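You operate a simulated robot arm through the tools that you are given. There is no shell and no other tool.

Carry out the task below with a simulated robot arm. There is one attempt and no reset: what you move stays moved.

## Task
The soap bottle leaked: tighten its pump and wipe the soap smear off.
Fine: stand it in the purple bay of the beige tray first; white cloth, put back. Set down upright: soap bottle. What is to be rubbed or washed off counts as gone when no trace of it is left.

The check looks at the end state, three seconds after you hand in, the way a careful person would. Anything else that was tipped, shoved, dropped, spilled or broken makes it a failure. Flat cloth is picked up by pressing the open fingertips on it (5 to 10 N) and closing them slowly along it; thin cloth reads only 2 to 8 mm in the jaws.

## Robot
A 6-joint arm with a fingered hand, fixed in place. Base frame: the origin is on the floor under the middle of its stand, x ahead of it, y to its left, z up. Readings come in mm, degrees, newtons and seconds.
With the tool pointing down near the work surface it reaches from about 100 to 600 mm from the base axis. Its first joint turns from -115.0 to 115.0 degrees. Payload 4 kg.
Tool frame: the origin (TCP) lies between the finger pads and is the grasp point; the fingertips stand 26 mm ahead of it; z points along the fingers, y is the line along which they close. The gripper opens to 132 mm; its body begins 73 mm behind the TCP. The gripper is a hand of 4 fingers: y runs from the thumb to the fingers, the wrist lies at [0, 0, -239] in the tool frame, and closing takes about 1.5 s.
Orientation is that of the tool frame in the base frame, as a unit quaternion [w, x, y, z]. With the fingers straight down and closing along the base's y, the tool's x points along the base's -x, its y along +y and its z along -z.

## Interface
- The arm moves only by the tool play_rows. Its argument "increments" is a list of rows, each an object of numbers (a shift or turn left out is 0, a gripper value left out holds the last): "x", "y", "z": the shift along the base's x, y, z in units of 40 mm (1.0 is 40 mm); "rx", "ry", "rz": the turn, a rotation vector about the base's x, y, z in units of 6 degrees (1.0 is 6 degrees); "hand": the finger opening in mm, from 0 to 132. In form: [{"x": .., "y": .., "z": .., "rx": .., "ry": .., "rz": .., "hand": ..}, ...]. A call has 1 to 20 rows; each row shifts and turns the commanded pose from where the row before left it. A call with a number of a shift or a turn outside -1 to 1 is refused whole. Rows are played at 5 a second. More than 50 mm and 8.6 degrees between two rows, or a gripper value outside its range, and nothing of the call is played. A pose out of reach is approached as far as the arm can. The call stops where the force on the tool passes 40 N (or 10 N more than at its start, if that is more) or the arm is blocked; 0.2 s more then pass. The fingers move at their own pace (about 153 mm/s each) and stop on an object; they squeeze with about 22 N. The grip force told is the motor's: it shows also when the fingers shut on nothing. Time passes only in rows, and 0.2 s behind the last, so rows that do not move let the fingers close. The reply holds the time, the measured pose of the TCP, the force on the tool along the base axes, the opening and the grip force, in the units named above and with some noise, with the torque about the TCP (base axes, N m) and any sound that the robot's microphone picked up.
- Cameras (640 x 400 px; columns grow to the right, rows downward): "scene" is fixed at [221.1, 499.4, 1561]; the picture's right is [-0.94, -0.34, 0.00], its down [-0.19, 0.54, -0.82] and it looks along [0.28, -0.77, -0.57] (base axes); focal length 340 px, centre (320, 200). "wrist" rides on the gripper at [68, 2, -97] in the tool frame; the picture's right is [-0.03, 1.00, 0.00], its down [-0.82, -0.02, -0.58] and it looks along [-0.58, -0.01, 0.82] (tool axes); focal length 270 px, centre (320, 200). There is no depth. A picture from a camera that has moved, and an enlarged one, comes with that camera's place and axes in the base frame and with its lens.
- snapshot(camera): a new picture of that camera. No time passes.
- move_column(by): slides the trunk up (or, below 0, down) by that many mm; the arm rides with it, the base frame stays. It gives what a move gives, with no picture.
- grasp_type(shape): the hand has 4 fingers and takes this shape, open, in about a second: jaw (thumb against the fingers, like two jaws); tri (thumb and two fingers); tip (a fingertip pinch); poke (one finger out to press); point (the index stretched); flat (the hand flat); cup (the hand cupped); fist (a fist). The gripper value then closes the fingers along that shape, each until it touches; the sizes above hold for jaw. It gives what a move gives, with no picture.
- zoom(camera, box): a new picture of the part [left, top, right, bottom] of that camera's present view, enlarged. No time passes.
- sign_off(): hands the job in; it is judged then, once.

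Places have to be worked out from the pictures, the camera data and where the tool is seen. Open the gripper and draw the arm clear of the work before you hand the job in, unless the task says otherwise.

The tools are called after ">>>" as a command line: name --argument value ..., lists and objects as JSON in quotes. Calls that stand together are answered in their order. play_rows: Moves the arm, as the interface text tells. Its arguments: {"type":"object","properties":{"increments":{"type":"array","items":{"type":"object","properties":{"x":{"type":"number"},"y":{"type":"number"},"z":{"type":"number"},"rx":{"type":"number"},"ry":{"type":"number"},"rz":{"type":"number"},"hand":{"type":"number"}}}}},"required":["increments"]} The other tools are called the same way: move_column (by) moves the trunk up or down; grasp_type (shape) gives the hand a shape; snapshot (camera) takes a picture; zoom (camera, box) takes an enlarged picture of a part of a camera's view; sign_off () hands the job in.

At the start:

```text
time_s: 0.0
tcp_pos: [184.3, -409.8, 1138.0]
tcp_rot: [0.0, -0.001, 1.0, 0.001]
ft_force: [0.4, 0.2, 0.2]
torque: [-0.03, 0.03, 0.02]
gripper_width: 131.8
finger_force: 0.0
shape: jaw
trunk travel left (down, up): [-875.0, 115.0]
```

scene: 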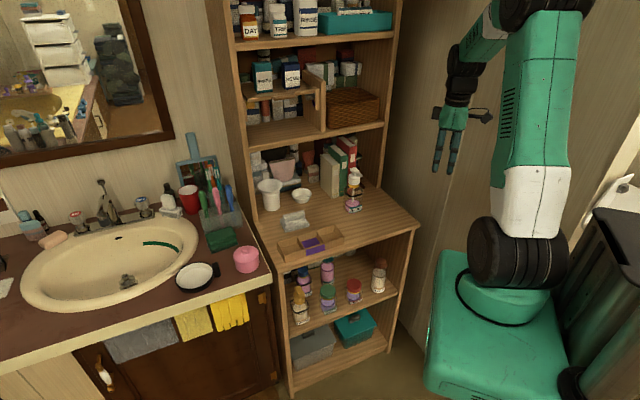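
wrist: 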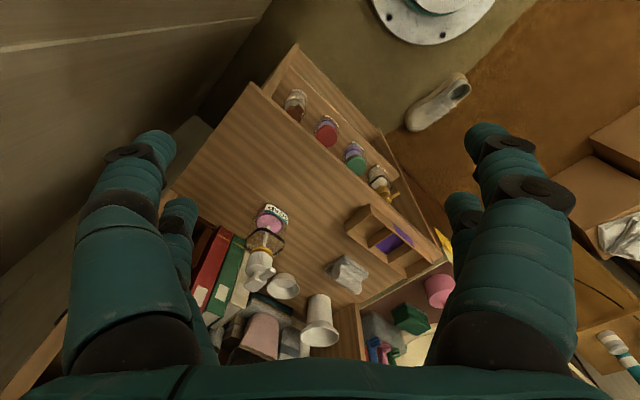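

I start by looking closely at the shelf desk where the soap bottle, cloth and tray seem to be.

>>> zoom --camera "scene" --box '[240, 130, 420, 270]'

>>> zoom --camera "scene" --box '[320, 150, 400, 220]'

>>> zoom --camera "wrist" --box '[200, 180, 460, 360]'

```text
2.86 times, centred on (330, 200) of scene
camera zoom: at [221.1, 499.4, 1561.0], right [-0.94, -0.34, 0.0], down [-0.19, 0.54, -0.82], along [0.28, -0.77, -0.57], focal length 971 px, centre (291, 200)
```

zoom: 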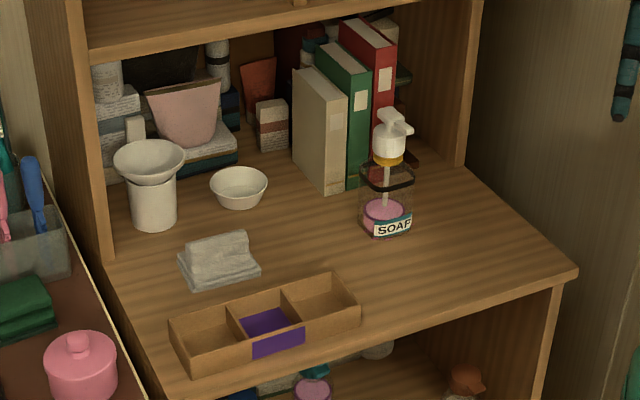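

```text
5.71 times, centred on (360, 185) of scene
camera zoom: at [221.1, 499.4, 1561.0], right [-0.94, -0.34, 0.0], down [-0.19, 0.54, -0.82], along [0.28, -0.77, -0.57], focal length 1942 px, centre (91, 286)
```

zoom: 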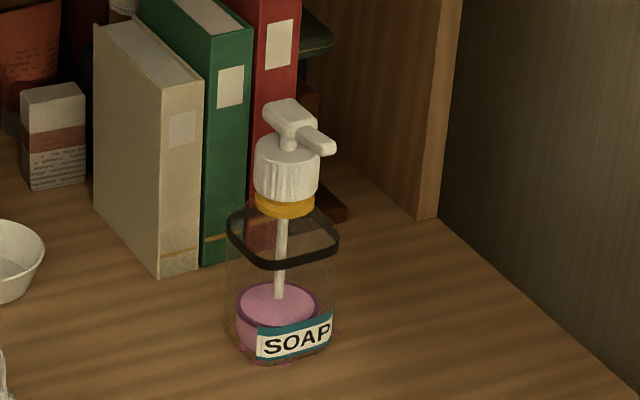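

```text
2.22 times, centred on (330, 270) of wrist
camera zoom: at [117.3, -406.4, 1232.9], right [0.03, 1.0, 0.0], down [0.82, -0.02, 0.58], along [0.58, -0.01, -0.82], focal length 601 px, centre (298, 44)
```

zoom: 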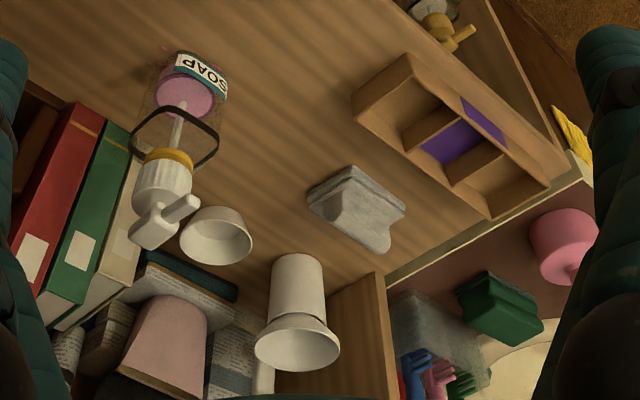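

The bottle triangulates to about (456, -509) on a desk top near z = 793, the purple bay to about (544, -296), the cloth to about (630, -364). I'll look for the smear and details by enlarging further.

>>> zoom --camera "scene" --box '[335, 165, 375, 215]'

>>> zoom --camera "wrist" --box '[240, 195, 310, 295]'

>>> zoom --camera "scene" --box '[80, 190, 200, 290]'

>>> zoom --camera "scene" --box '[265, 200, 355, 270]'

>>> zoom --camera "wrist" --box '[310, 190, 450, 300]'

```text
8.00 times, centred on (355, 190) of scene
camera zoom: at [221.1, 499.4, 1561.0], right [-0.94, -0.34, 0.0], down [-0.19, 0.54, -0.82], along [0.28, -0.77, -0.57], focal length 2719 px, centre (40, 280)
```

zoom: 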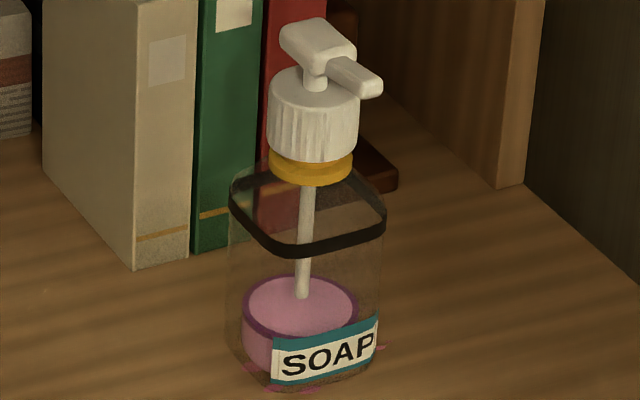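

```text
4.00 times, centred on (275, 245) of wrist
camera zoom: at [117.3, -406.4, 1232.9], right [0.03, 1.0, 0.0], down [0.82, -0.02, 0.58], along [0.58, -0.01, -0.82], focal length 1081 px, centre (500, 20)
```

zoom: 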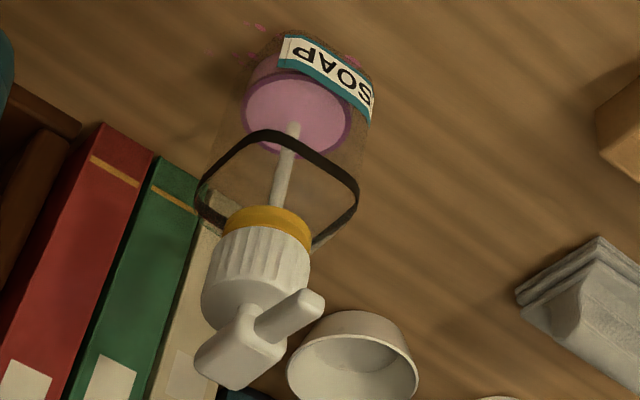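

```text
4.00 times, centred on (140, 240) of scene
camera zoom: at [221.1, 499.4, 1561.0], right [-0.94, -0.34, 0.0], down [-0.19, 0.54, -0.82], along [0.28, -0.77, -0.57], focal length 1360 px, centre (1040, 40)
```

zoom: 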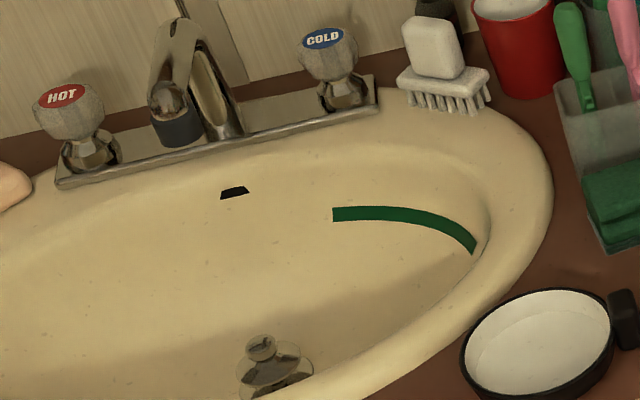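

```text
5.71 times, centred on (310, 235) of scene
camera zoom: at [221.1, 499.4, 1561.0], right [-0.94, -0.34, 0.0], down [-0.19, 0.54, -0.82], along [0.28, -0.77, -0.57], focal length 1942 px, centre (377, 0)
```

zoom: 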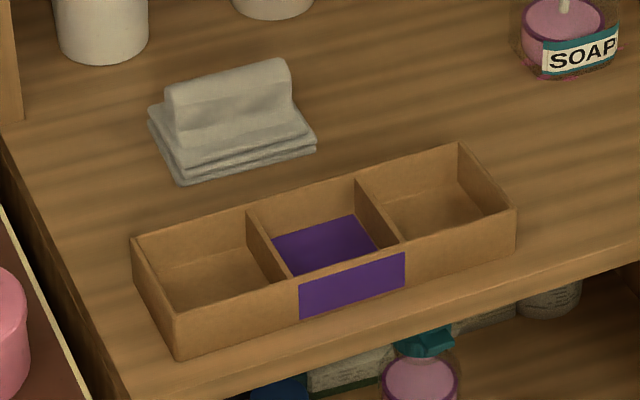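

```text
3.64 times, centred on (380, 245) of wrist
camera zoom: at [117.3, -406.4, 1232.9], right [0.03, 1.0, 0.0], down [0.82, -0.02, 0.58], along [0.58, -0.01, -0.82], focal length 983 px, centre (102, 36)
```

zoom: 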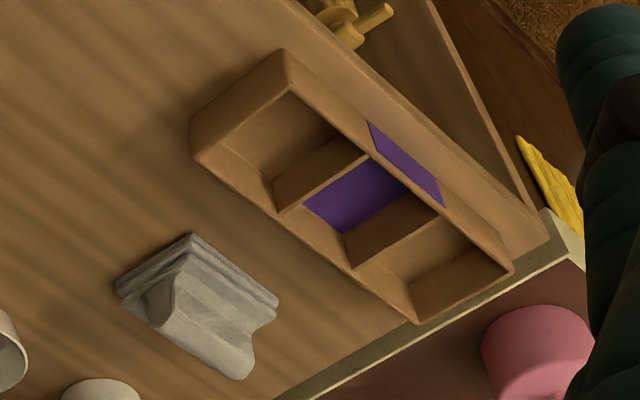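

A pink smear shows under the bottle's base on the desk. The white cloth is the folded one with a raised fold behind the tray, and the desk is rotated about 45°. I'll turn the hand to line up with the desk edge and move over the desk, staying high.

>>> play_rows --increments '[{"x": 0.666, "y": -0.128, "rz": -0.9375}, {"x": 0.666, "y": -0.128, "rz": -0.9375}, {"x": 0.666, "y": -0.128, "rz": -0.9375}, {"x": 0.666, "y": -0.128, "rz": -0.9375}, {"x": 0.666, "y": -0.128, "rz": -0.9375}, {"x": 0.666, "y": -0.128, "rz": -0.9375}, {"x": 0.666, "y": -0.128, "rz": -0.9375}, {"x": 0.666, "y": -0.128, "rz": -0.9375}, {}]'

```text
time_s: 2.0
tcp_pos: [398.0, -448.9, 1137.4]
tcp_rot: [0.001, 0.382, 0.924, 0.0]
ft_force: [0.4, 0.6, -0.4]
torque: [0.01, -0.02, 0.0]
gripper_width: 132.1
finger_force: 0.0
shape: jaw
trunk travel left (down, up): [-875.0, 115.0]
```

Reached as commanded with tool y along the desk edge. I'll look from both cameras.

>>> snapshot --camera "wrist"

>>> snapshot --camera "scene"

```text
taken
camera wrist: at [351.5, -399.1, 1233.4], right [0.72, 0.69, 0.0], down [0.56, -0.59, 0.58], along [0.4, -0.42, -0.82], focal length 270 px, centre (320, 200)
```

wrist: 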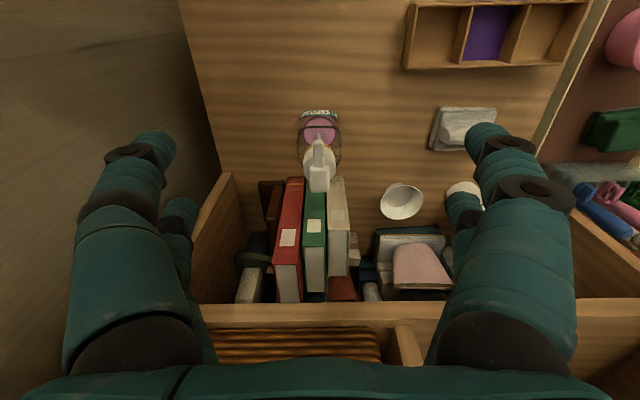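

```text
taken
```

scene: 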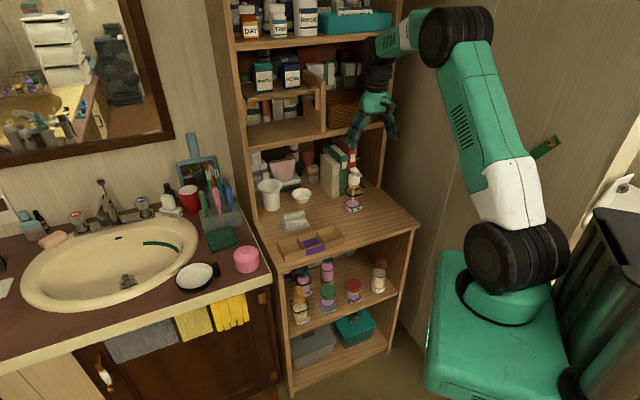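

The bottle, tray and cloth are all aligned with the desk edge. I'll enlarge the wrist view to measure them.

>>> zoom --camera "wrist" --box '[270, 95, 370, 195]'

>>> zoom --camera "wrist" --box '[390, 0, 610, 160]'

>>> zoom --camera "wrist" --box '[190, 90, 530, 310]'

```text
4.00 times, centred on (320, 145) of wrist
camera zoom: at [351.5, -399.1, 1233.4], right [0.72, 0.69, 0.0], down [0.56, -0.59, 0.58], along [0.4, -0.42, -0.82], focal length 1081 px, centre (320, 420)
```

zoom: 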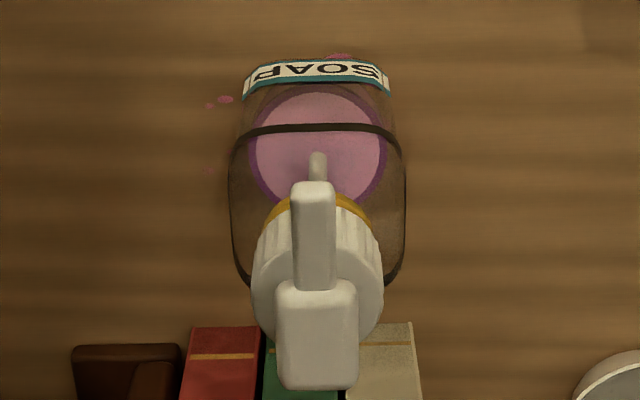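

```text
2.50 times, centred on (500, 80) of wrist
camera zoom: at [351.5, -399.1, 1233.4], right [0.72, 0.69, 0.0], down [0.56, -0.59, 0.58], along [0.4, -0.42, -0.82], focal length 676 px, centre (-130, 500)
```

zoom: 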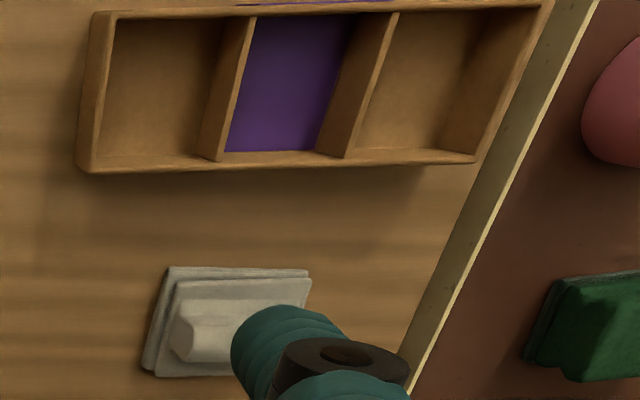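

```text
1.82 times, centred on (360, 200) of wrist
camera zoom: at [351.5, -399.1, 1233.4], right [0.72, 0.69, 0.0], down [0.56, -0.59, 0.58], along [0.4, -0.42, -0.82], focal length 491 px, centre (247, 200)
```

zoom: 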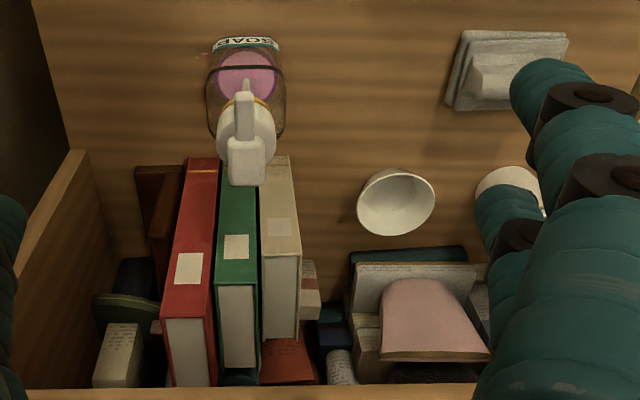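

The bottle centre comes out near t=-38, n=685 (desk frame), about 58 mm square, with the desk top near z=800. I'll check the hand's finger layout in the scene view.

>>> zoom --camera "scene" --box '[320, 40, 440, 170]'

```text
3.08 times, centred on (380, 105) of scene
camera zoom: at [221.1, 499.4, 1561.0], right [-0.94, -0.34, 0.0], down [-0.19, 0.54, -0.82], along [0.28, -0.77, -0.57], focal length 1046 px, centre (135, 492)
```

zoom: 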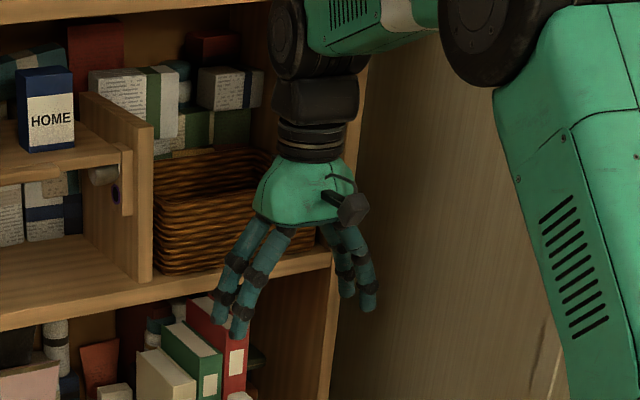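

The fingers form two pairs, and the bottle is about 180 mm tall, so I must hold its body from the front with the hand near horizontal and the camera on top. I'll roll the hand 180° about the vertical first, checking that the wrist allows it.

>>> play_rows --increments '[{"rz": 1}, {"rz": 1}, {"rz": 1}, {"rz": 1}, {"rz": 1}, {"rz": 1}, {"rz": 1}, {"rz": 1}, {"rz": 1}, {"rz": 1}, {"rz": 1}, {"rz": 1}, {"rz": 1}, {"rz": 1}, {"rz": 1}, {}]'

```text
time_s: 5.4
tcp_pos: [421.2, -426.7, 1134.6]
tcp_rot: [-0.013, -0.294, 0.956, -0.008]
ft_force: [0.2, 0.3, -0.7]
torque: [0.0, 0.0, 0.0]
gripper_width: 131.8
finger_force: 0.0
shape: jaw
out of reach, approached as far as the arm can: row 13, 14, 15
trunk travel left (down, up): [-875.0, 115.0]
```

The wrist hits its limit about 79° in that direction, so I'll go back and roll the other way instead.

>>> play_rows --increments '[{"rz": -1}, {"rz": -1}, {"rz": -1}, {"rz": -1}, {"rz": -1}, {"rz": -1}, {"rz": -1}, {"rz": -1}, {"rz": -1}, {"rz": -1}, {"rz": -1}, {"rz": -1}, {"rz": -1}, {"rz": -1}, {"rz": -1}, {}]'

```text
time_s: 8.8
tcp_pos: [421.2, -428.6, 1134.8]
tcp_rot: [-0.013, 0.469, 0.883, 0.005]
ft_force: [-0.6, 0.1, 0.0]
torque: [0.0, -0.03, 0.03]
gripper_width: 131.9
finger_force: 0.1
shape: jaw
trunk travel left (down, up): [-875.0, 115.0]
```

The command follows the measured pose. I'll roll in the negative direction while pulling back a little from the reach limit.

>>> play_rows --increments '[{"x": -0.144, "y": 0.06, "rz": -1}, {"x": -0.144, "y": 0.06, "rz": -1}, {"x": -0.144, "y": 0.06, "rz": -1}, {"x": -0.144, "y": 0.06, "rz": -1}, {"x": -0.144, "y": 0.06, "rz": -1}, {"x": -0.144, "y": 0.06, "rz": -1}, {"x": -0.144, "y": 0.06, "rz": -1}, {"x": -0.144, "y": 0.06, "rz": -1}, {"x": -0.144, "y": 0.06, "rz": -1}, {"x": -0.144, "y": 0.06, "rz": -1}, {"x": -0.144, "y": 0.06, "rz": -1}, {"x": -0.144, "y": 0.06, "rz": -1}, {"x": -0.144, "y": 0.06, "rz": -1}, {"x": -0.144, "y": 0.06, "rz": -1}, {}]'

>>> play_rows --increments '[{"rz": -1}, {"rz": -1}, {"rz": -1}, {"rz": -1}, {"rz": -1}, {"rz": -1}, {"rz": -1}, {"rz": -1}, {"rz": -1}, {"rz": -1}, {"rz": -1}, {"rz": -1}, {"rz": -1}, {"rz": -1}, {}]'

```text
time_s: 12.0
tcp_pos: [339.7, -394.0, 1135.0]
tcp_rot: [-0.008, 0.939, 0.342, 0.013]
ft_force: [0.0, -0.3, -0.8]
torque: [-0.03, 0.02, 0.02]
gripper_width: 131.9
finger_force: 0.0
shape: jaw
trunk travel left (down, up): [-875.0, 115.0]
```

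```text
time_s: 15.2
tcp_pos: [339.9, -393.9, 1134.8]
tcp_rot: [0.003, 0.927, -0.374, 0.015]
ft_force: [-0.3, 0.4, -0.3]
torque: [-0.01, -0.03, -0.01]
gripper_width: 131.6
finger_force: 0.1
shape: jaw
trunk travel left (down, up): [-875.0, 115.0]
```

The hand is now rolled with the camera on the outer side. Next I tilt it toward horizontal in front of the desk, lowering gradually, in two checked steps.

>>> play_rows --increments '[{"z": -0.3, "rx": -0.705, "ry": -0.709}, {"z": -0.3, "rx": -0.705, "ry": -0.709}, {"z": -0.3, "rx": -0.705, "ry": -0.709}, {"z": -0.3, "rx": -0.705, "ry": -0.709}, {"z": -0.3, "rx": -0.705, "ry": -0.709}, {"z": -0.3, "rx": -0.705, "ry": -0.709}, {"z": -0.3, "rx": -0.705, "ry": -0.709}, {}]'

>>> snapshot --camera "scene"

```text
time_s: 17.0
tcp_pos: [351.7, -380.7, 1066.2]
tcp_rot: [0.082, 0.889, -0.347, 0.288]
ft_force: [-0.4, -0.3, -0.3]
torque: [0.0, 0.0, -0.03]
gripper_width: 131.8
finger_force: 0.1
shape: jaw
out of reach, approached as far as the arm can: row 5, 6, 7
trunk travel left (down, up): [-875.0, 115.0]
```

```text
taken
```

scene: 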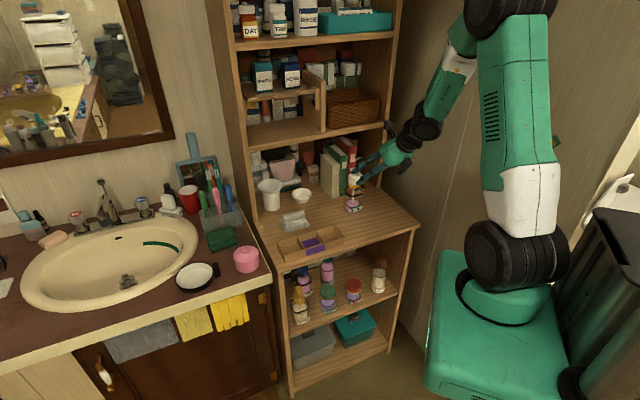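

The tilt stopped near 35°: the shoulder sits too high, so the forearm comes down steeply. I'll raise the hand and pull back, then lower the trunk so the forearm gets flatter.

>>> play_rows --increments '[{"x": -0.155, "y": 0.154, "z": 0.8}, {"x": -0.155, "y": 0.154, "z": 0.8}, {"x": -0.155, "y": 0.154, "z": 0.8}, {"x": -0.155, "y": 0.154, "z": 0.8}, {"x": -0.155, "y": 0.154, "z": 0.8}, {"x": -0.155, "y": 0.154, "z": 0.8}, {"x": -0.155, "y": 0.154, "z": 0.8}, {"x": -0.155, "y": 0.154, "z": 0.8}, {}]'

>>> snapshot --camera "scene"

```text
time_s: 19.0
tcp_pos: [302.3, -330.2, 1323.2]
tcp_rot: [0.082, 0.889, -0.347, 0.288]
ft_force: [0.3, -0.4, -0.6]
torque: [0.01, -0.02, 0.01]
gripper_width: 131.9
finger_force: 0.0
shape: jaw
trunk travel left (down, up): [-875.0, 115.0]
```

```text
taken
```

scene: 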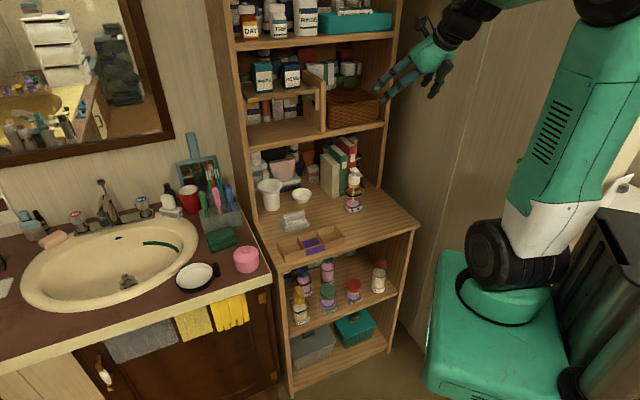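

The hand is clear (n≈447, ahead of the desk edge). I lower the trunk by 350 mm.

>>> move_column --by -350

>>> snapshot --camera "scene"

```text
time_s: 22.4
tcp_pos: [302.5, -332.0, 971.5]
tcp_rot: [0.083, 0.888, -0.348, 0.288]
ft_force: [0.1, -0.3, 0.5]
torque: [-0.01, 0.0, 0.0]
gripper_width: 132.2
finger_force: 0.2
shape: jaw
trunk travel left (down, up): [-525.0, 465.0]
```

```text
taken
```

scene: 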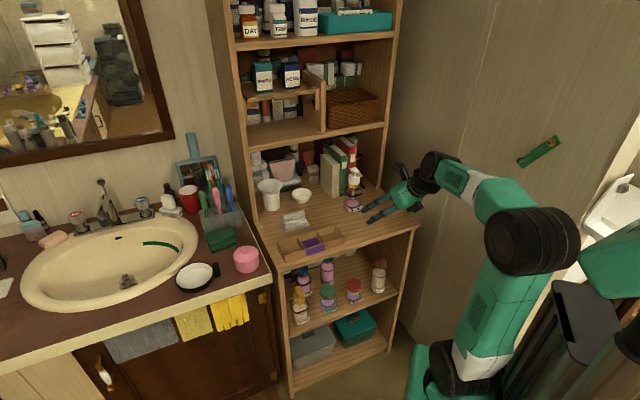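

The forearm is much flatter now. I continue tilting toward horizontal while moving out to n≈520, still clear of the bottle.

>>> play_rows --increments '[{"x": 0.125, "y": -0.198, "rx": -0.705, "ry": -0.709}, {"x": 0.125, "y": -0.198, "rx": -0.705, "ry": -0.709}, {"x": 0.125, "y": -0.198, "rx": -0.705, "ry": -0.709}, {"x": 0.125, "y": -0.198, "rx": -0.705, "ry": -0.709}, {"x": 0.125, "y": -0.198, "rx": -0.705, "ry": -0.709}, {"x": 0.125, "y": -0.198, "rx": -0.705, "ry": -0.709}, {"x": 0.125, "y": -0.198, "rx": -0.705, "ry": -0.709}, {"x": 0.125, "y": -0.198, "rx": -0.705, "ry": -0.709}, {}]'

>>> snapshot --camera "scene"

>>> snapshot --camera "wrist"

```text
time_s: 24.4
tcp_pos: [341.6, -393.7, 972.2]
tcp_rot: [0.23, 0.705, -0.259, 0.619]
ft_force: [0.1, 0.4, 0.4]
torque: [-0.01, 0.04, -0.02]
gripper_width: 131.6
finger_force: 0.0
shape: jaw
trunk travel left (down, up): [-525.0, 465.0]
```

```text
taken
```

scene: 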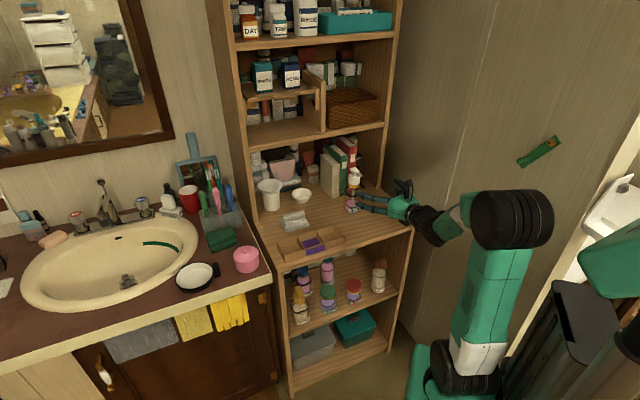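

```text
taken
camera wrist: at [274.9, -338.0, 1051.6], right [-0.65, -0.76, -0.02], down [-0.5, 0.45, -0.74], along [0.57, -0.47, -0.68], focal length 270 px, centre (320, 200)
```

wrist: 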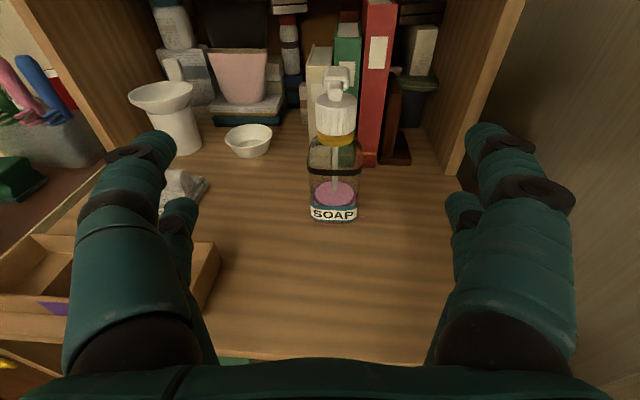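

The hand is near horizontal (82°) but yawed about 4° from the desk normal. I zoom in on the bottle to measure it and the smear.

>>> zoom --camera "wrist" --box '[280, 60, 390, 235]'

>>> zoom --camera "wrist" --box '[285, 160, 385, 235]'

```text
2.29 times, centred on (335, 148) of wrist
camera zoom: at [274.9, -338.0, 1051.6], right [-0.65, -0.76, -0.02], down [-0.5, 0.45, -0.74], along [0.57, -0.47, -0.68], focal length 618 px, centre (286, 320)
```

zoom: 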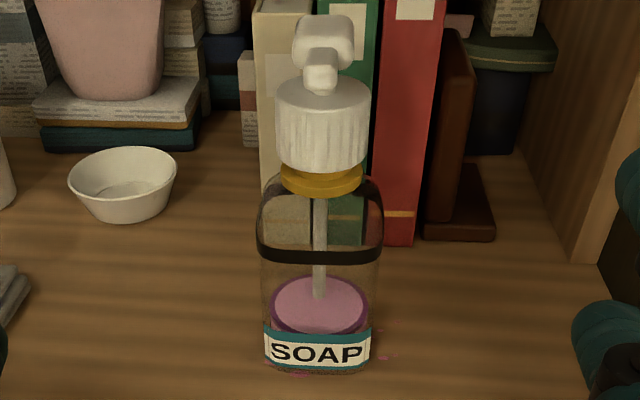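

```text
5.33 times, centred on (335, 198) of wrist
camera zoom: at [274.9, -338.0, 1051.6], right [-0.65, -0.76, -0.02], down [-0.5, 0.45, -0.74], along [0.57, -0.47, -0.68], focal length 1442 px, centre (240, 213)
```

zoom: 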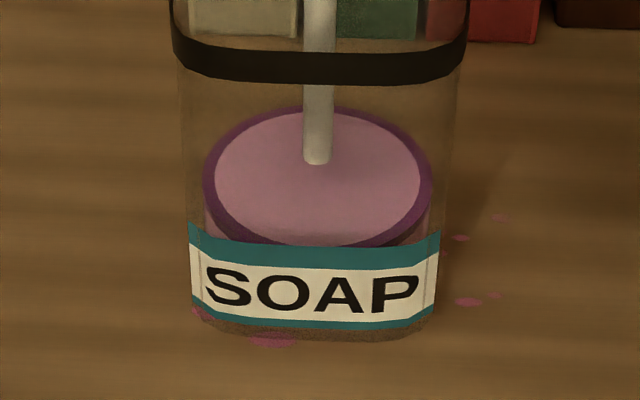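

Triangulating again: bottle front face n≈660, centre about (t -40, n 689), width ~59, desk z≈800. I correct the yaw and tilt, narrow the hand to 105 mm and lower to grip height in front of the bottle.

>>> play_rows --increments '[{"rx": -0.35, "ry": -0.355, "rz": -0.72, "hand": 105}, {"z": -0.66}, {"z": -0.66}, {"z": -0.66}, {"z": -0.66}, {}]'

>>> snapshot --camera "wrist"

>>> zoom --camera "scene" --box '[300, 140, 460, 260]'

```text
time_s: 25.8
tcp_pos: [351.1, -411.5, 871.5]
tcp_rot: [0.261, 0.679, -0.278, 0.628]
ft_force: [-0.9, -0.9, -0.2]
torque: [0.02, 0.01, 0.04]
gripper_width: 105.5
finger_force: 0.1
shape: jaw
out of reach, approached as far as the arm can: row 4, 5
trunk travel left (down, up): [-525.0, 465.0]
```

```text
taken
camera wrist: at [285.8, -348.1, 948.4], right [-0.7, -0.71, -0.02], down [-0.44, 0.46, -0.77], along [0.55, -0.53, -0.64], focal length 270 px, centre (320, 200)
```

wrist: 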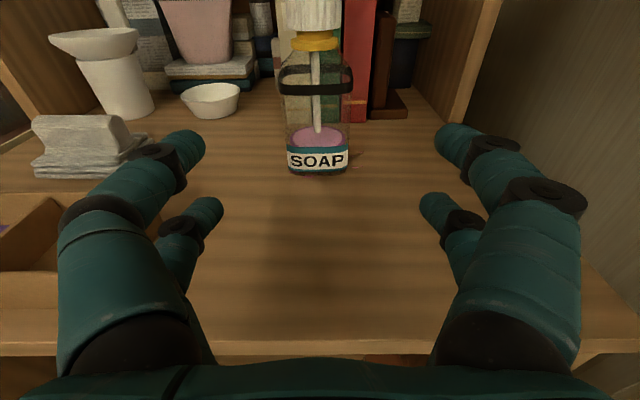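

```text
3.33 times, centred on (380, 200) of scene
camera zoom: at [221.1, 499.4, 1561.0], right [-0.94, -0.34, 0.0], down [-0.19, 0.54, -0.82], along [0.28, -0.77, -0.57], focal length 1133 px, centre (120, 200)
```

zoom: 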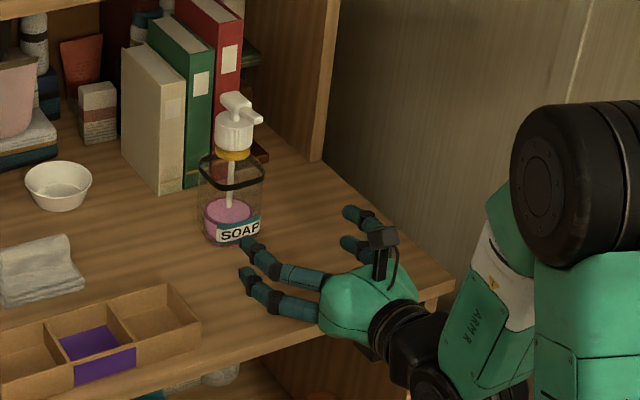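

Position is n≈539, t≈-44, z≈871, well aligned (85.6° tilt, no yaw). The bottle sits about 3 mm toward +t of the hand's mid-plane. I advance 100 mm toward it, centring on the way.

>>> play_rows --increments '[{"x": 0.4525, "y": -0.431, "z": -0.028}, {"x": 0.4525, "y": -0.431, "z": -0.028}, {"x": 0.4525, "y": -0.431, "z": -0.028}, {"x": 0.4525, "y": -0.431, "z": -0.028}, {}]'

>>> snapshot --camera "wrist"

>>> zoom --camera "scene" --box '[300, 140, 460, 260]'

```text
time_s: 27.0
tcp_pos: [422.8, -482.1, 869.1]
tcp_rot: [0.258, 0.68, -0.276, 0.628]
ft_force: [-0.3, -0.4, -0.5]
torque: [0.02, -0.01, 0.03]
gripper_width: 105.2
finger_force: 0.1
shape: jaw
trunk travel left (down, up): [-525.0, 465.0]
```

```text
taken
camera wrist: at [357.3, -418.5, 944.7], right [-0.7, -0.71, -0.02], down [-0.45, 0.46, -0.77], along [0.56, -0.53, -0.64], focal length 270 px, centre (320, 200)
```

wrist: 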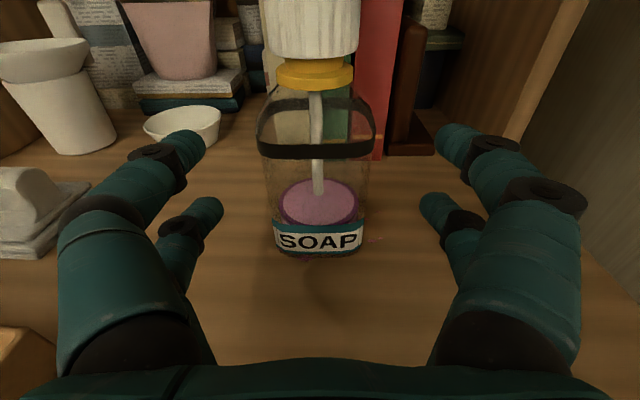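

```text
3.33 times, centred on (380, 200) of scene
camera zoom: at [221.1, 499.4, 1561.0], right [-0.94, -0.34, 0.0], down [-0.19, 0.54, -0.82], along [0.28, -0.77, -0.57], focal length 1133 px, centre (120, 200)
```

zoom: 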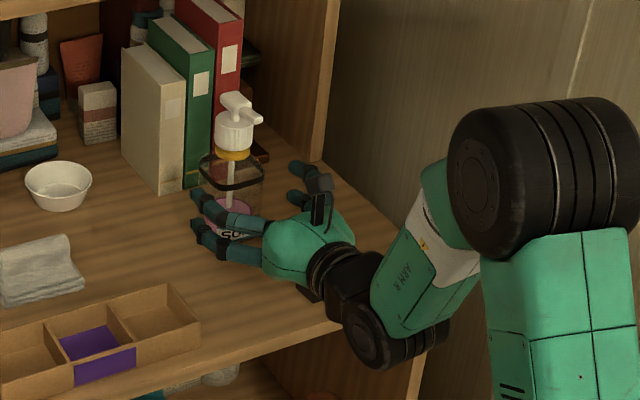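

The bottle is now centred within ~1.3 mm and its front face agrees with n≈660. I advance the last 50 mm so the TCP lies at the bottle's axis, then look.

>>> play_rows --increments '[{"x": 0.303, "y": -0.286, "z": -0.02}, {"x": 0.303, "y": -0.286, "z": -0.02}, {"x": 0.303, "y": -0.286, "z": -0.02}, {}]'

>>> snapshot --camera "wrist"

>>> zoom --camera "scene" --box '[320, 150, 400, 230]'

```text
time_s: 28.0
tcp_pos: [454.6, -519.2, 868.7]
tcp_rot: [0.257, 0.681, -0.275, 0.629]
ft_force: [-0.7, 0.6, -0.1]
torque: [0.02, -0.02, -0.01]
gripper_width: 105.3
finger_force: 0.0
shape: jaw
out of reach, approached as far as the arm can: row 2
trunk travel left (down, up): [-525.0, 465.0]
```

```text
taken
camera wrist: at [389.1, -456.2, 943.2], right [-0.7, -0.72, -0.02], down [-0.45, 0.46, -0.77], along [0.56, -0.53, -0.64], focal length 270 px, centre (320, 200)
```

wrist: 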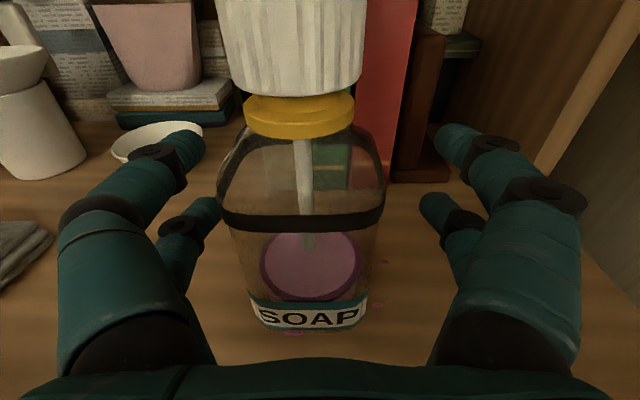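

```text
5.00 times, centred on (360, 190) of scene
camera zoom: at [221.1, 499.4, 1561.0], right [-0.94, -0.34, 0.0], down [-0.19, 0.54, -0.82], along [0.28, -0.77, -0.57], focal length 1700 px, centre (120, 250)
```

zoom: 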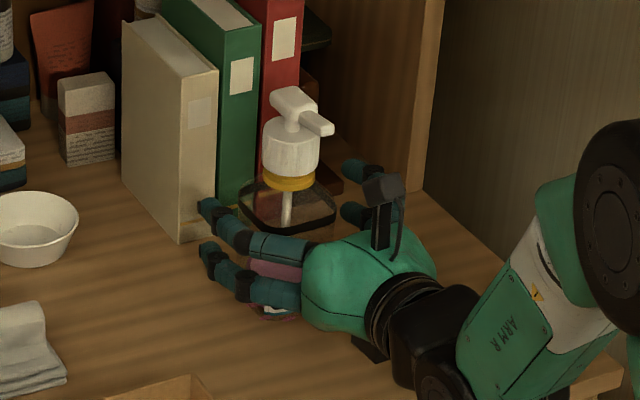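

The arm drifted to t≈-47.6 near its limit, so the bottle is ~5 mm off-centre between the fingers. I shift sideways to centre it.

>>> play_rows --increments '[{"x": 0.09, "y": 0.092, "z": -0.02}, {}]'

>>> snapshot --camera "wrist"

```text
time_s: 28.6
tcp_pos: [453.3, -520.2, 867.9]
tcp_rot: [0.257, 0.681, -0.275, 0.628]
ft_force: [-0.4, 0.0, 0.0]
torque: [0.0, -0.03, -0.04]
gripper_width: 105.2
finger_force: 0.0
shape: jaw
out of reach, approached as far as the arm can: row 1
trunk travel left (down, up): [-525.0, 465.0]
```

```text
taken
camera wrist: at [388.9, -456.0, 943.4], right [-0.7, -0.72, -0.02], down [-0.45, 0.46, -0.77], along [0.56, -0.53, -0.64], focal length 270 px, centre (320, 200)
```

wrist: 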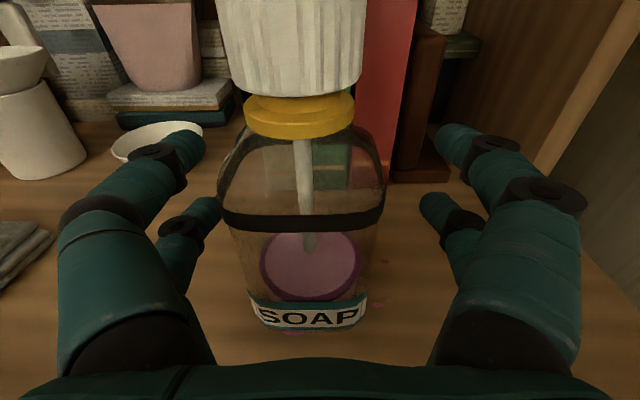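

It does not move toward +t; some wrist joint seems to be at its limit. I test whether a tiny yaw relieves it together with the shift.

>>> play_rows --increments '[{"x": 0.1, "y": 0.1, "rz": 0.25}, {}]'

```text
time_s: 29.2
tcp_pos: [457.8, -515.5, 867.7]
tcp_rot: [0.252, 0.683, -0.268, 0.631]
ft_force: [0.0, 0.1, -0.5]
torque: [-0.02, 0.02, -0.02]
gripper_width: 105.1
finger_force: 0.1
shape: jaw
trunk travel left (down, up): [-525.0, 465.0]
```

Yawing by 1.5° freed it: TCP now at t≈-42.7, n≈688. Before gripping I want to know which joint limits me, because the bay lies further toward +t; I test a 2° roll combined with undoing the yaw.

>>> play_rows --increments '[{"rx": -0.236, "ry": 0.235, "rz": -0.25}, {}]'

```text
time_s: 29.8
tcp_pos: [450.9, -520.2, 869.0]
tcp_rot: [0.268, 0.685, -0.263, 0.624]
ft_force: [-0.5, 0.1, 0.7]
torque: [0.03, 0.02, -0.01]
gripper_width: 105.2
finger_force: 0.0
shape: jaw
out of reach, approached as far as the arm can: row 1
trunk travel left (down, up): [-525.0, 465.0]
```

That made things worse, so it isn't a simple roll limit. Before gripping I'll back off and rehearse the bay pose empty-handed; first retreat 100 mm straight back, undo the roll, then rise.

>>> play_rows --increments '[{"x": -0.35, "y": 0.35}, {"x": -0.45, "y": 0.45, "rx": 0.236, "ry": -0.235}, {"x": -0.45, "y": 0.45}, {"x": -0.45, "y": 0.45}, {"z": 0.8}, {"z": 0.8}, {"z": 0.8}, {}]'

>>> snapshot --camera "wrist"

>>> snapshot --camera "scene"

```text
time_s: 31.6
tcp_pos: [383.2, -451.9, 965.6]
tcp_rot: [0.26, 0.679, -0.277, 0.628]
ft_force: [-0.1, 0.5, 0.0]
torque: [0.01, 0.01, -0.01]
gripper_width: 105.2
finger_force: 0.0
shape: jaw
trunk travel left (down, up): [-525.0, 465.0]
```

```text
taken
camera wrist: at [319.1, -388.0, 1040.8], right [-0.71, -0.71, -0.02], down [-0.44, 0.46, -0.77], along [0.55, -0.53, -0.64], focal length 270 px, centre (320, 200)
```

wrist: 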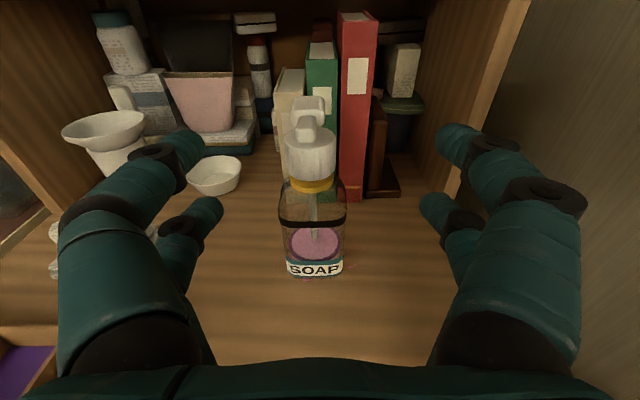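

```text
taken
```

scene: 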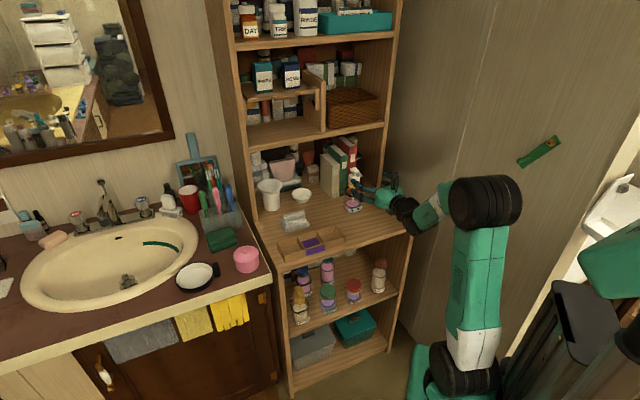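

All is undisturbed; the hand is back at n≈590, t≈-50, z≈966 with no yaw. I rehearse moving sideways to above the purple bay (t≈184, n≈566) at this height.

>>> play_rows --increments '[{"x": 0.529, "y": 0.653}, {"x": 0.529, "y": 0.653}, {"x": 0.529, "y": 0.653}, {"x": 0.529, "y": 0.653}, {"x": 0.529, "y": 0.653}, {"x": 0.529, "y": 0.653}, {"x": 0.529, "y": 0.653}, {}]'

>>> snapshot --camera "scene"

>>> snapshot --camera "wrist"

```text
time_s: 33.4
tcp_pos: [387.3, -382.2, 1005.4]
tcp_rot: [0.254, 0.682, -0.273, 0.629]
ft_force: [-0.1, -0.4, 0.2]
torque: [0.0, 0.03, -0.03]
gripper_width: 105.0
finger_force: 0.0
shape: jaw
out of reach, approached as far as the arm can: row 2, 3, 4, 5, 6, 7
trunk travel left (down, up): [-525.0, 465.0]
```

```text
taken
```

scene: 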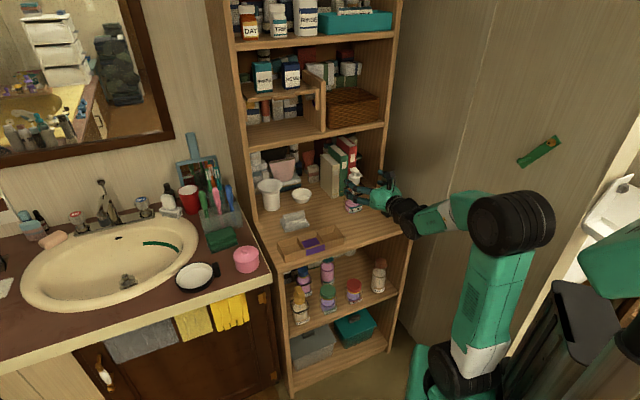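

```text
taken
camera wrist: at [322.7, -319.9, 1081.3], right [-0.69, -0.72, -0.02], down [-0.45, 0.46, -0.77], along [0.56, -0.52, -0.64], focal length 270 px, centre (320, 200)
```

wrist: 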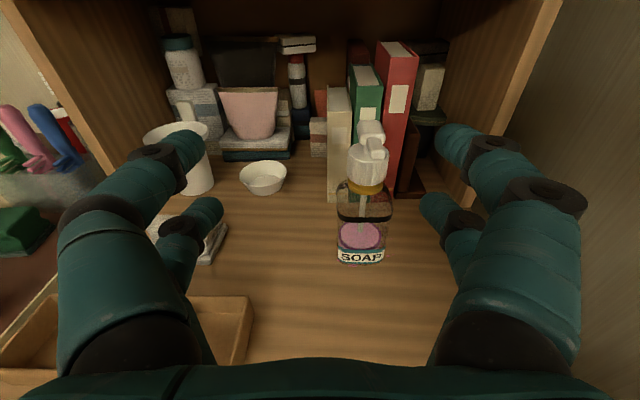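

In this roll the hand cannot get near the bay, so the roll I chose sits against a wrist limit. Tilting only ~70° with the original roll (camera beneath) also keeps camera and palm clear, so I roll back 180° about the tool axis here in free air.

>>> play_rows --increments '[{"rx": -0.708, "ry": 0.704, "rz": 0.077}, {"rx": -0.708, "ry": 0.704, "rz": 0.077}, {"rx": -0.708, "ry": 0.704, "rz": 0.077}, {"rx": -0.708, "ry": 0.704, "rz": 0.077}, {"rx": -0.708, "ry": 0.704, "rz": 0.077}, {"rx": -0.708, "ry": 0.704, "rz": 0.077}, {"rx": -0.708, "ry": 0.704, "rz": 0.077}, {"rx": -0.708, "ry": 0.704, "rz": 0.077}, {"rx": -0.708, "ry": 0.704, "rz": 0.077}, {"rx": -0.708, "ry": 0.704, "rz": 0.077}, {}]'

```text
time_s: 35.8
tcp_pos: [383.6, -386.0, 1008.5]
tcp_rot: [0.538, 0.727, 0.102, 0.414]
ft_force: [0.3, 0.9, 0.0]
torque: [0.01, 0.01, 0.01]
gripper_width: 104.9
finger_force: 0.1
shape: jaw
out of reach, approached as far as the arm can: row 1
trunk travel left (down, up): [-525.0, 465.0]
```

The roll proceeds freely after the first row. I continue the remaining 120°.

>>> play_rows --increments '[{"rx": -0.708, "ry": 0.704, "rz": 0.077}, {"rx": -0.708, "ry": 0.704, "rz": 0.077}, {"rx": -0.708, "ry": 0.704, "rz": 0.077}, {"rx": -0.708, "ry": 0.704, "rz": 0.077}, {"rx": -0.708, "ry": 0.704, "rz": 0.077}, {"rx": -0.708, "ry": 0.704, "rz": 0.077}, {"rx": -0.708, "ry": 0.704, "rz": 0.077}, {"rx": -0.708, "ry": 0.704, "rz": 0.077}, {"rx": -0.708, "ry": 0.704, "rz": 0.077}, {"rx": -0.708, "ry": 0.704, "rz": 0.077}, {}]'

>>> play_rows --increments '[{"rx": -0.708, "ry": 0.704, "rz": 0.077}, {"rx": -0.708, "ry": 0.704, "rz": 0.077}, {"rx": -0.708, "ry": 0.704, "rz": 0.077}, {"rx": -0.708, "ry": 0.704, "rz": 0.077}, {"rx": -0.708, "ry": 0.704, "rz": 0.077}, {"rx": -0.708, "ry": 0.704, "rz": 0.077}, {"rx": -0.708, "ry": 0.704, "rz": 0.077}, {"rx": -0.708, "ry": 0.704, "rz": 0.077}, {"rx": -0.708, "ry": 0.704, "rz": 0.077}, {"rx": -0.708, "ry": 0.704, "rz": 0.077}, {}]'

>>> snapshot --camera "scene"

>>> snapshot --camera "wrist"

```text
time_s: 38.2
tcp_pos: [384.8, -386.9, 1007.4]
tcp_rot: [0.635, 0.666, 0.308, 0.241]
ft_force: [-0.7, 0.0, -0.2]
torque: [-0.02, 0.01, 0.01]
gripper_width: 105.2
finger_force: 0.1
shape: jaw
out of reach, approached as far as the arm can: row 7, 8, 9, 10
trunk travel left (down, up): [-525.0, 465.0]
```

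```text
time_s: 40.6
tcp_pos: [383.8, -386.6, 1007.4]
tcp_rot: [0.635, 0.666, 0.307, 0.241]
ft_force: [-0.3, 0.0, 0.7]
torque: [-0.01, -0.02, 0.0]
gripper_width: 105.3
finger_force: 0.0
shape: jaw
out of reach, approached as far as the arm can: row 1, 2, 3, 4, 5, 6, 7, 8, 9, 10
trunk travel left (down, up): [-525.0, 465.0]
```

```text
taken
```

scene: 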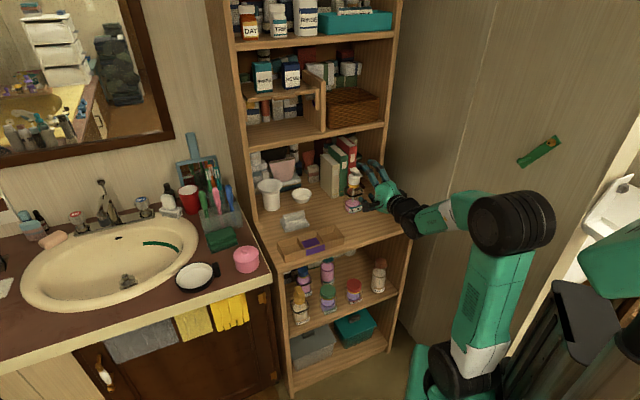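

```text
taken
camera wrist: at [363.9, -269.1, 1011.1], right [0.08, -0.02, 1.0], down [-0.98, -0.18, 0.08], along [0.18, -0.98, -0.04], focal length 270 px, centre (320, 200)
```

wrist: 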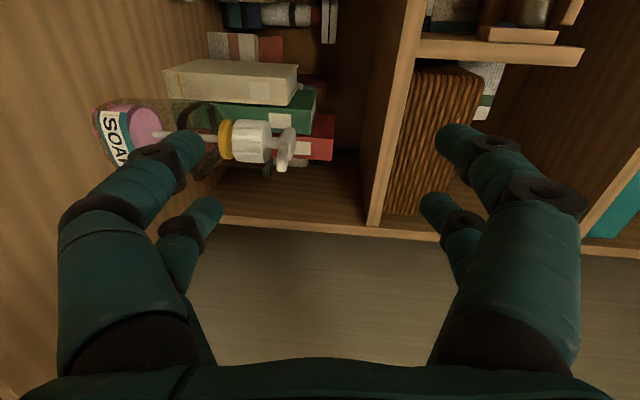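

The roll behaviour (a 96° limit now) tells me the forearm roll has flipped to its end stop when the hand bent above the forearm line. The cure is to bring the tool down again and lower the trunk further, so the forearm rises and the hand never bends past it. First I tilt back to tool-down, retreating and rising slightly.

>>> play_rows --increments '[{"x": -0.12, "y": 0.12, "z": 0.15, "rx": 0.705, "ry": 0.709}, {"x": -0.12, "y": 0.12, "z": 0.15, "rx": 0.705, "ry": 0.709}, {"x": -0.12, "y": 0.12, "z": 0.15, "rx": 0.705, "ry": 0.709}, {"x": -0.12, "y": 0.12, "z": 0.15, "rx": 0.705, "ry": 0.709}, {"x": -0.12, "y": 0.12, "z": 0.15, "rx": 0.705, "ry": 0.709}, {"x": -0.12, "y": 0.12, "z": 0.15, "rx": 0.705, "ry": 0.709}, {"x": -0.12, "y": 0.12, "z": 0.15, "rx": 0.705, "ry": 0.709}, {}]'

>>> play_rows --increments '[{"x": 0.0, "y": 0.0, "z": 0.15, "rx": 0.705, "ry": 0.709}, {"z": 0.15, "rx": 0.705, "ry": 0.709}, {"z": 0.15, "rx": 0.705, "ry": 0.709}, {"z": 0.15, "rx": 0.705, "ry": 0.709}, {"z": 0.15, "rx": 0.705, "ry": 0.709}, {"z": 0.15, "rx": 0.705, "ry": 0.709}, {"z": 0.15, "rx": 0.705, "ry": 0.709}, {}]'

```text
time_s: 42.4
tcp_pos: [366.8, -351.0, 1041.2]
tcp_rot: [0.393, 0.816, 0.386, 0.174]
ft_force: [-0.2, -0.5, -0.5]
torque: [0.0, -0.01, 0.02]
gripper_width: 105.2
finger_force: 0.0
shape: jaw
out of reach, approached as far as the arm can: row 3, 4, 5
trunk travel left (down, up): [-525.0, 465.0]
```

```text
time_s: 44.2
tcp_pos: [367.6, -349.0, 1083.6]
tcp_rot: [0.062, 0.905, 0.417, 0.052]
ft_force: [0.9, 0.4, -0.4]
torque: [-0.02, 0.0, 0.02]
gripper_width: 105.0
finger_force: 0.0
shape: jaw
trunk travel left (down, up): [-525.0, 465.0]
```

The tool is near vertical again (9°) and the flip is undone. I rotate +86° to the original roll (camera toward the base), moving a bit back.

>>> play_rows --increments '[{"x": -0.098, "y": -0.033, "rz": 1}, {"x": -0.098, "y": -0.033, "rz": 1}, {"x": -0.098, "y": -0.033, "rz": 1}, {"x": -0.098, "y": -0.033, "rz": 1}, {"x": -0.098, "y": -0.033, "rz": 1}, {"x": -0.098, "y": -0.033, "rz": 1}, {"x": -0.098, "y": -0.033, "rz": 1}, {"x": -0.098, "y": -0.033, "rz": 1}, {"x": -0.098, "y": -0.033, "rz": 1}, {"x": -0.098, "y": -0.033, "rz": 1}, {"x": -0.098, "y": -0.033, "rz": 1}, {"x": -0.098, "y": -0.033, "rz": 1}, {"x": -0.098, "y": -0.033, "rz": 1}, {"x": -0.098, "y": -0.033, "rz": 1}, {}]'

>>> snapshot --camera "scene"

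```text
time_s: 47.4
tcp_pos: [308.4, -361.1, 1068.9]
tcp_rot: [0.012, 0.394, 0.916, 0.08]
ft_force: [0.0, -0.3, -1.1]
torque: [0.02, -0.04, 0.0]
gripper_width: 104.9
finger_force: 0.0
shape: jaw
out of reach, approached as far as the arm can: row 11, 12, 13, 14
trunk travel left (down, up): [-525.0, 465.0]
```

```text
taken
```

scene: 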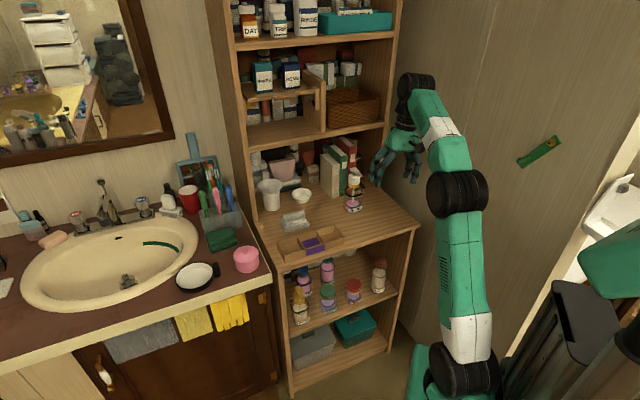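

The arm is nearly stretched upward here, and the old 9° tilt now leans sideways. I correct the lean, then tilt 30° outward while lowering a little.

>>> play_rows --increments '[{"z": -0.3, "rx": -0.53, "ry": 0.53, "rz": 0.15}, {"z": -0.3, "rx": -0.53, "ry": 0.53, "rz": 0.15}, {"z": -0.3, "rx": -0.705, "ry": -0.709}, {"z": -0.3, "rx": -0.705, "ry": -0.709}, {"z": -0.3, "rx": -0.705, "ry": -0.709}, {"z": -0.3, "rx": -0.705, "ry": -0.709}, {"z": -0.3, "rx": -0.705, "ry": -0.709}, {}]'

```text
time_s: 49.2
tcp_pos: [308.5, -360.6, 985.5]
tcp_rot: [0.221, 0.372, 0.897, -0.09]
ft_force: [-0.7, 0.1, 0.5]
torque: [0.0, -0.02, 0.03]
gripper_width: 104.9
finger_force: 0.0
shape: jaw
trunk travel left (down, up): [-525.0, 465.0]
```

Clean pose now: 27.6° tilt, no lean, no limit hit. I raise 120 mm and then lower the trunk by 200 mm.

>>> play_rows --increments '[{"z": 0.75}, {"z": 0.75}, {"z": 0.75}, {"z": 0.75}, {}]'

>>> move_column --by -200

```text
time_s: 50.4
tcp_pos: [309.5, -360.2, 1105.1]
tcp_rot: [0.22, 0.372, 0.897, -0.091]
ft_force: [0.1, -0.5, 0.6]
torque: [0.02, 0.04, -0.01]
gripper_width: 105.2
finger_force: 0.0
shape: jaw
trunk travel left (down, up): [-525.0, 465.0]
```

```text
time_s: 52.6
tcp_pos: [308.7, -361.0, 904.5]
tcp_rot: [0.221, 0.37, 0.898, -0.09]
ft_force: [0.3, -0.2, 1.0]
torque: [-0.02, 0.0, 0.01]
gripper_width: 105.4
finger_force: 0.0
shape: jaw
trunk travel left (down, up): [-325.0, 665.0]
```

Now I tilt outward by another 33° (to about 60°) while rising 60 mm.

>>> play_rows --increments '[{"z": 0.25, "rx": -0.705, "ry": -0.709}, {"z": 0.25, "rx": -0.705, "ry": -0.709}, {"z": 0.25, "rx": -0.705, "ry": -0.709}, {"z": 0.25, "rx": -0.705, "ry": -0.709}, {"z": 0.25, "rx": -0.705, "ry": -0.709}, {"z": 0.25, "rx": -0.35, "ry": -0.355}, {}]'

>>> snapshot --camera "scene"

```text
time_s: 54.2
tcp_pos: [308.4, -361.4, 964.6]
tcp_rot: [0.466, 0.33, 0.798, -0.191]
ft_force: [0.2, -0.8, -0.4]
torque: [0.0, -0.02, 0.04]
gripper_width: 104.7
finger_force: 0.1
shape: jaw
trunk travel left (down, up): [-325.0, 665.0]
```

```text
taken
```

scene: 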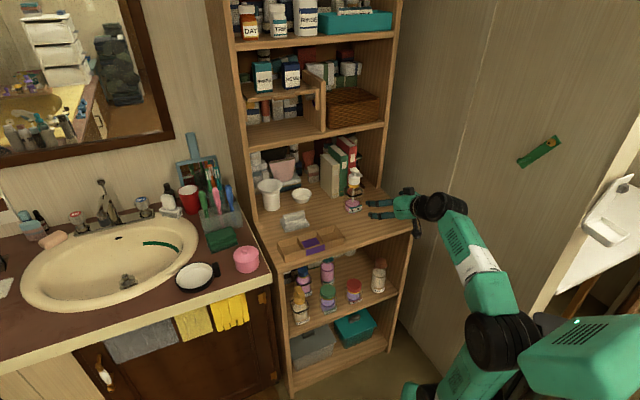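

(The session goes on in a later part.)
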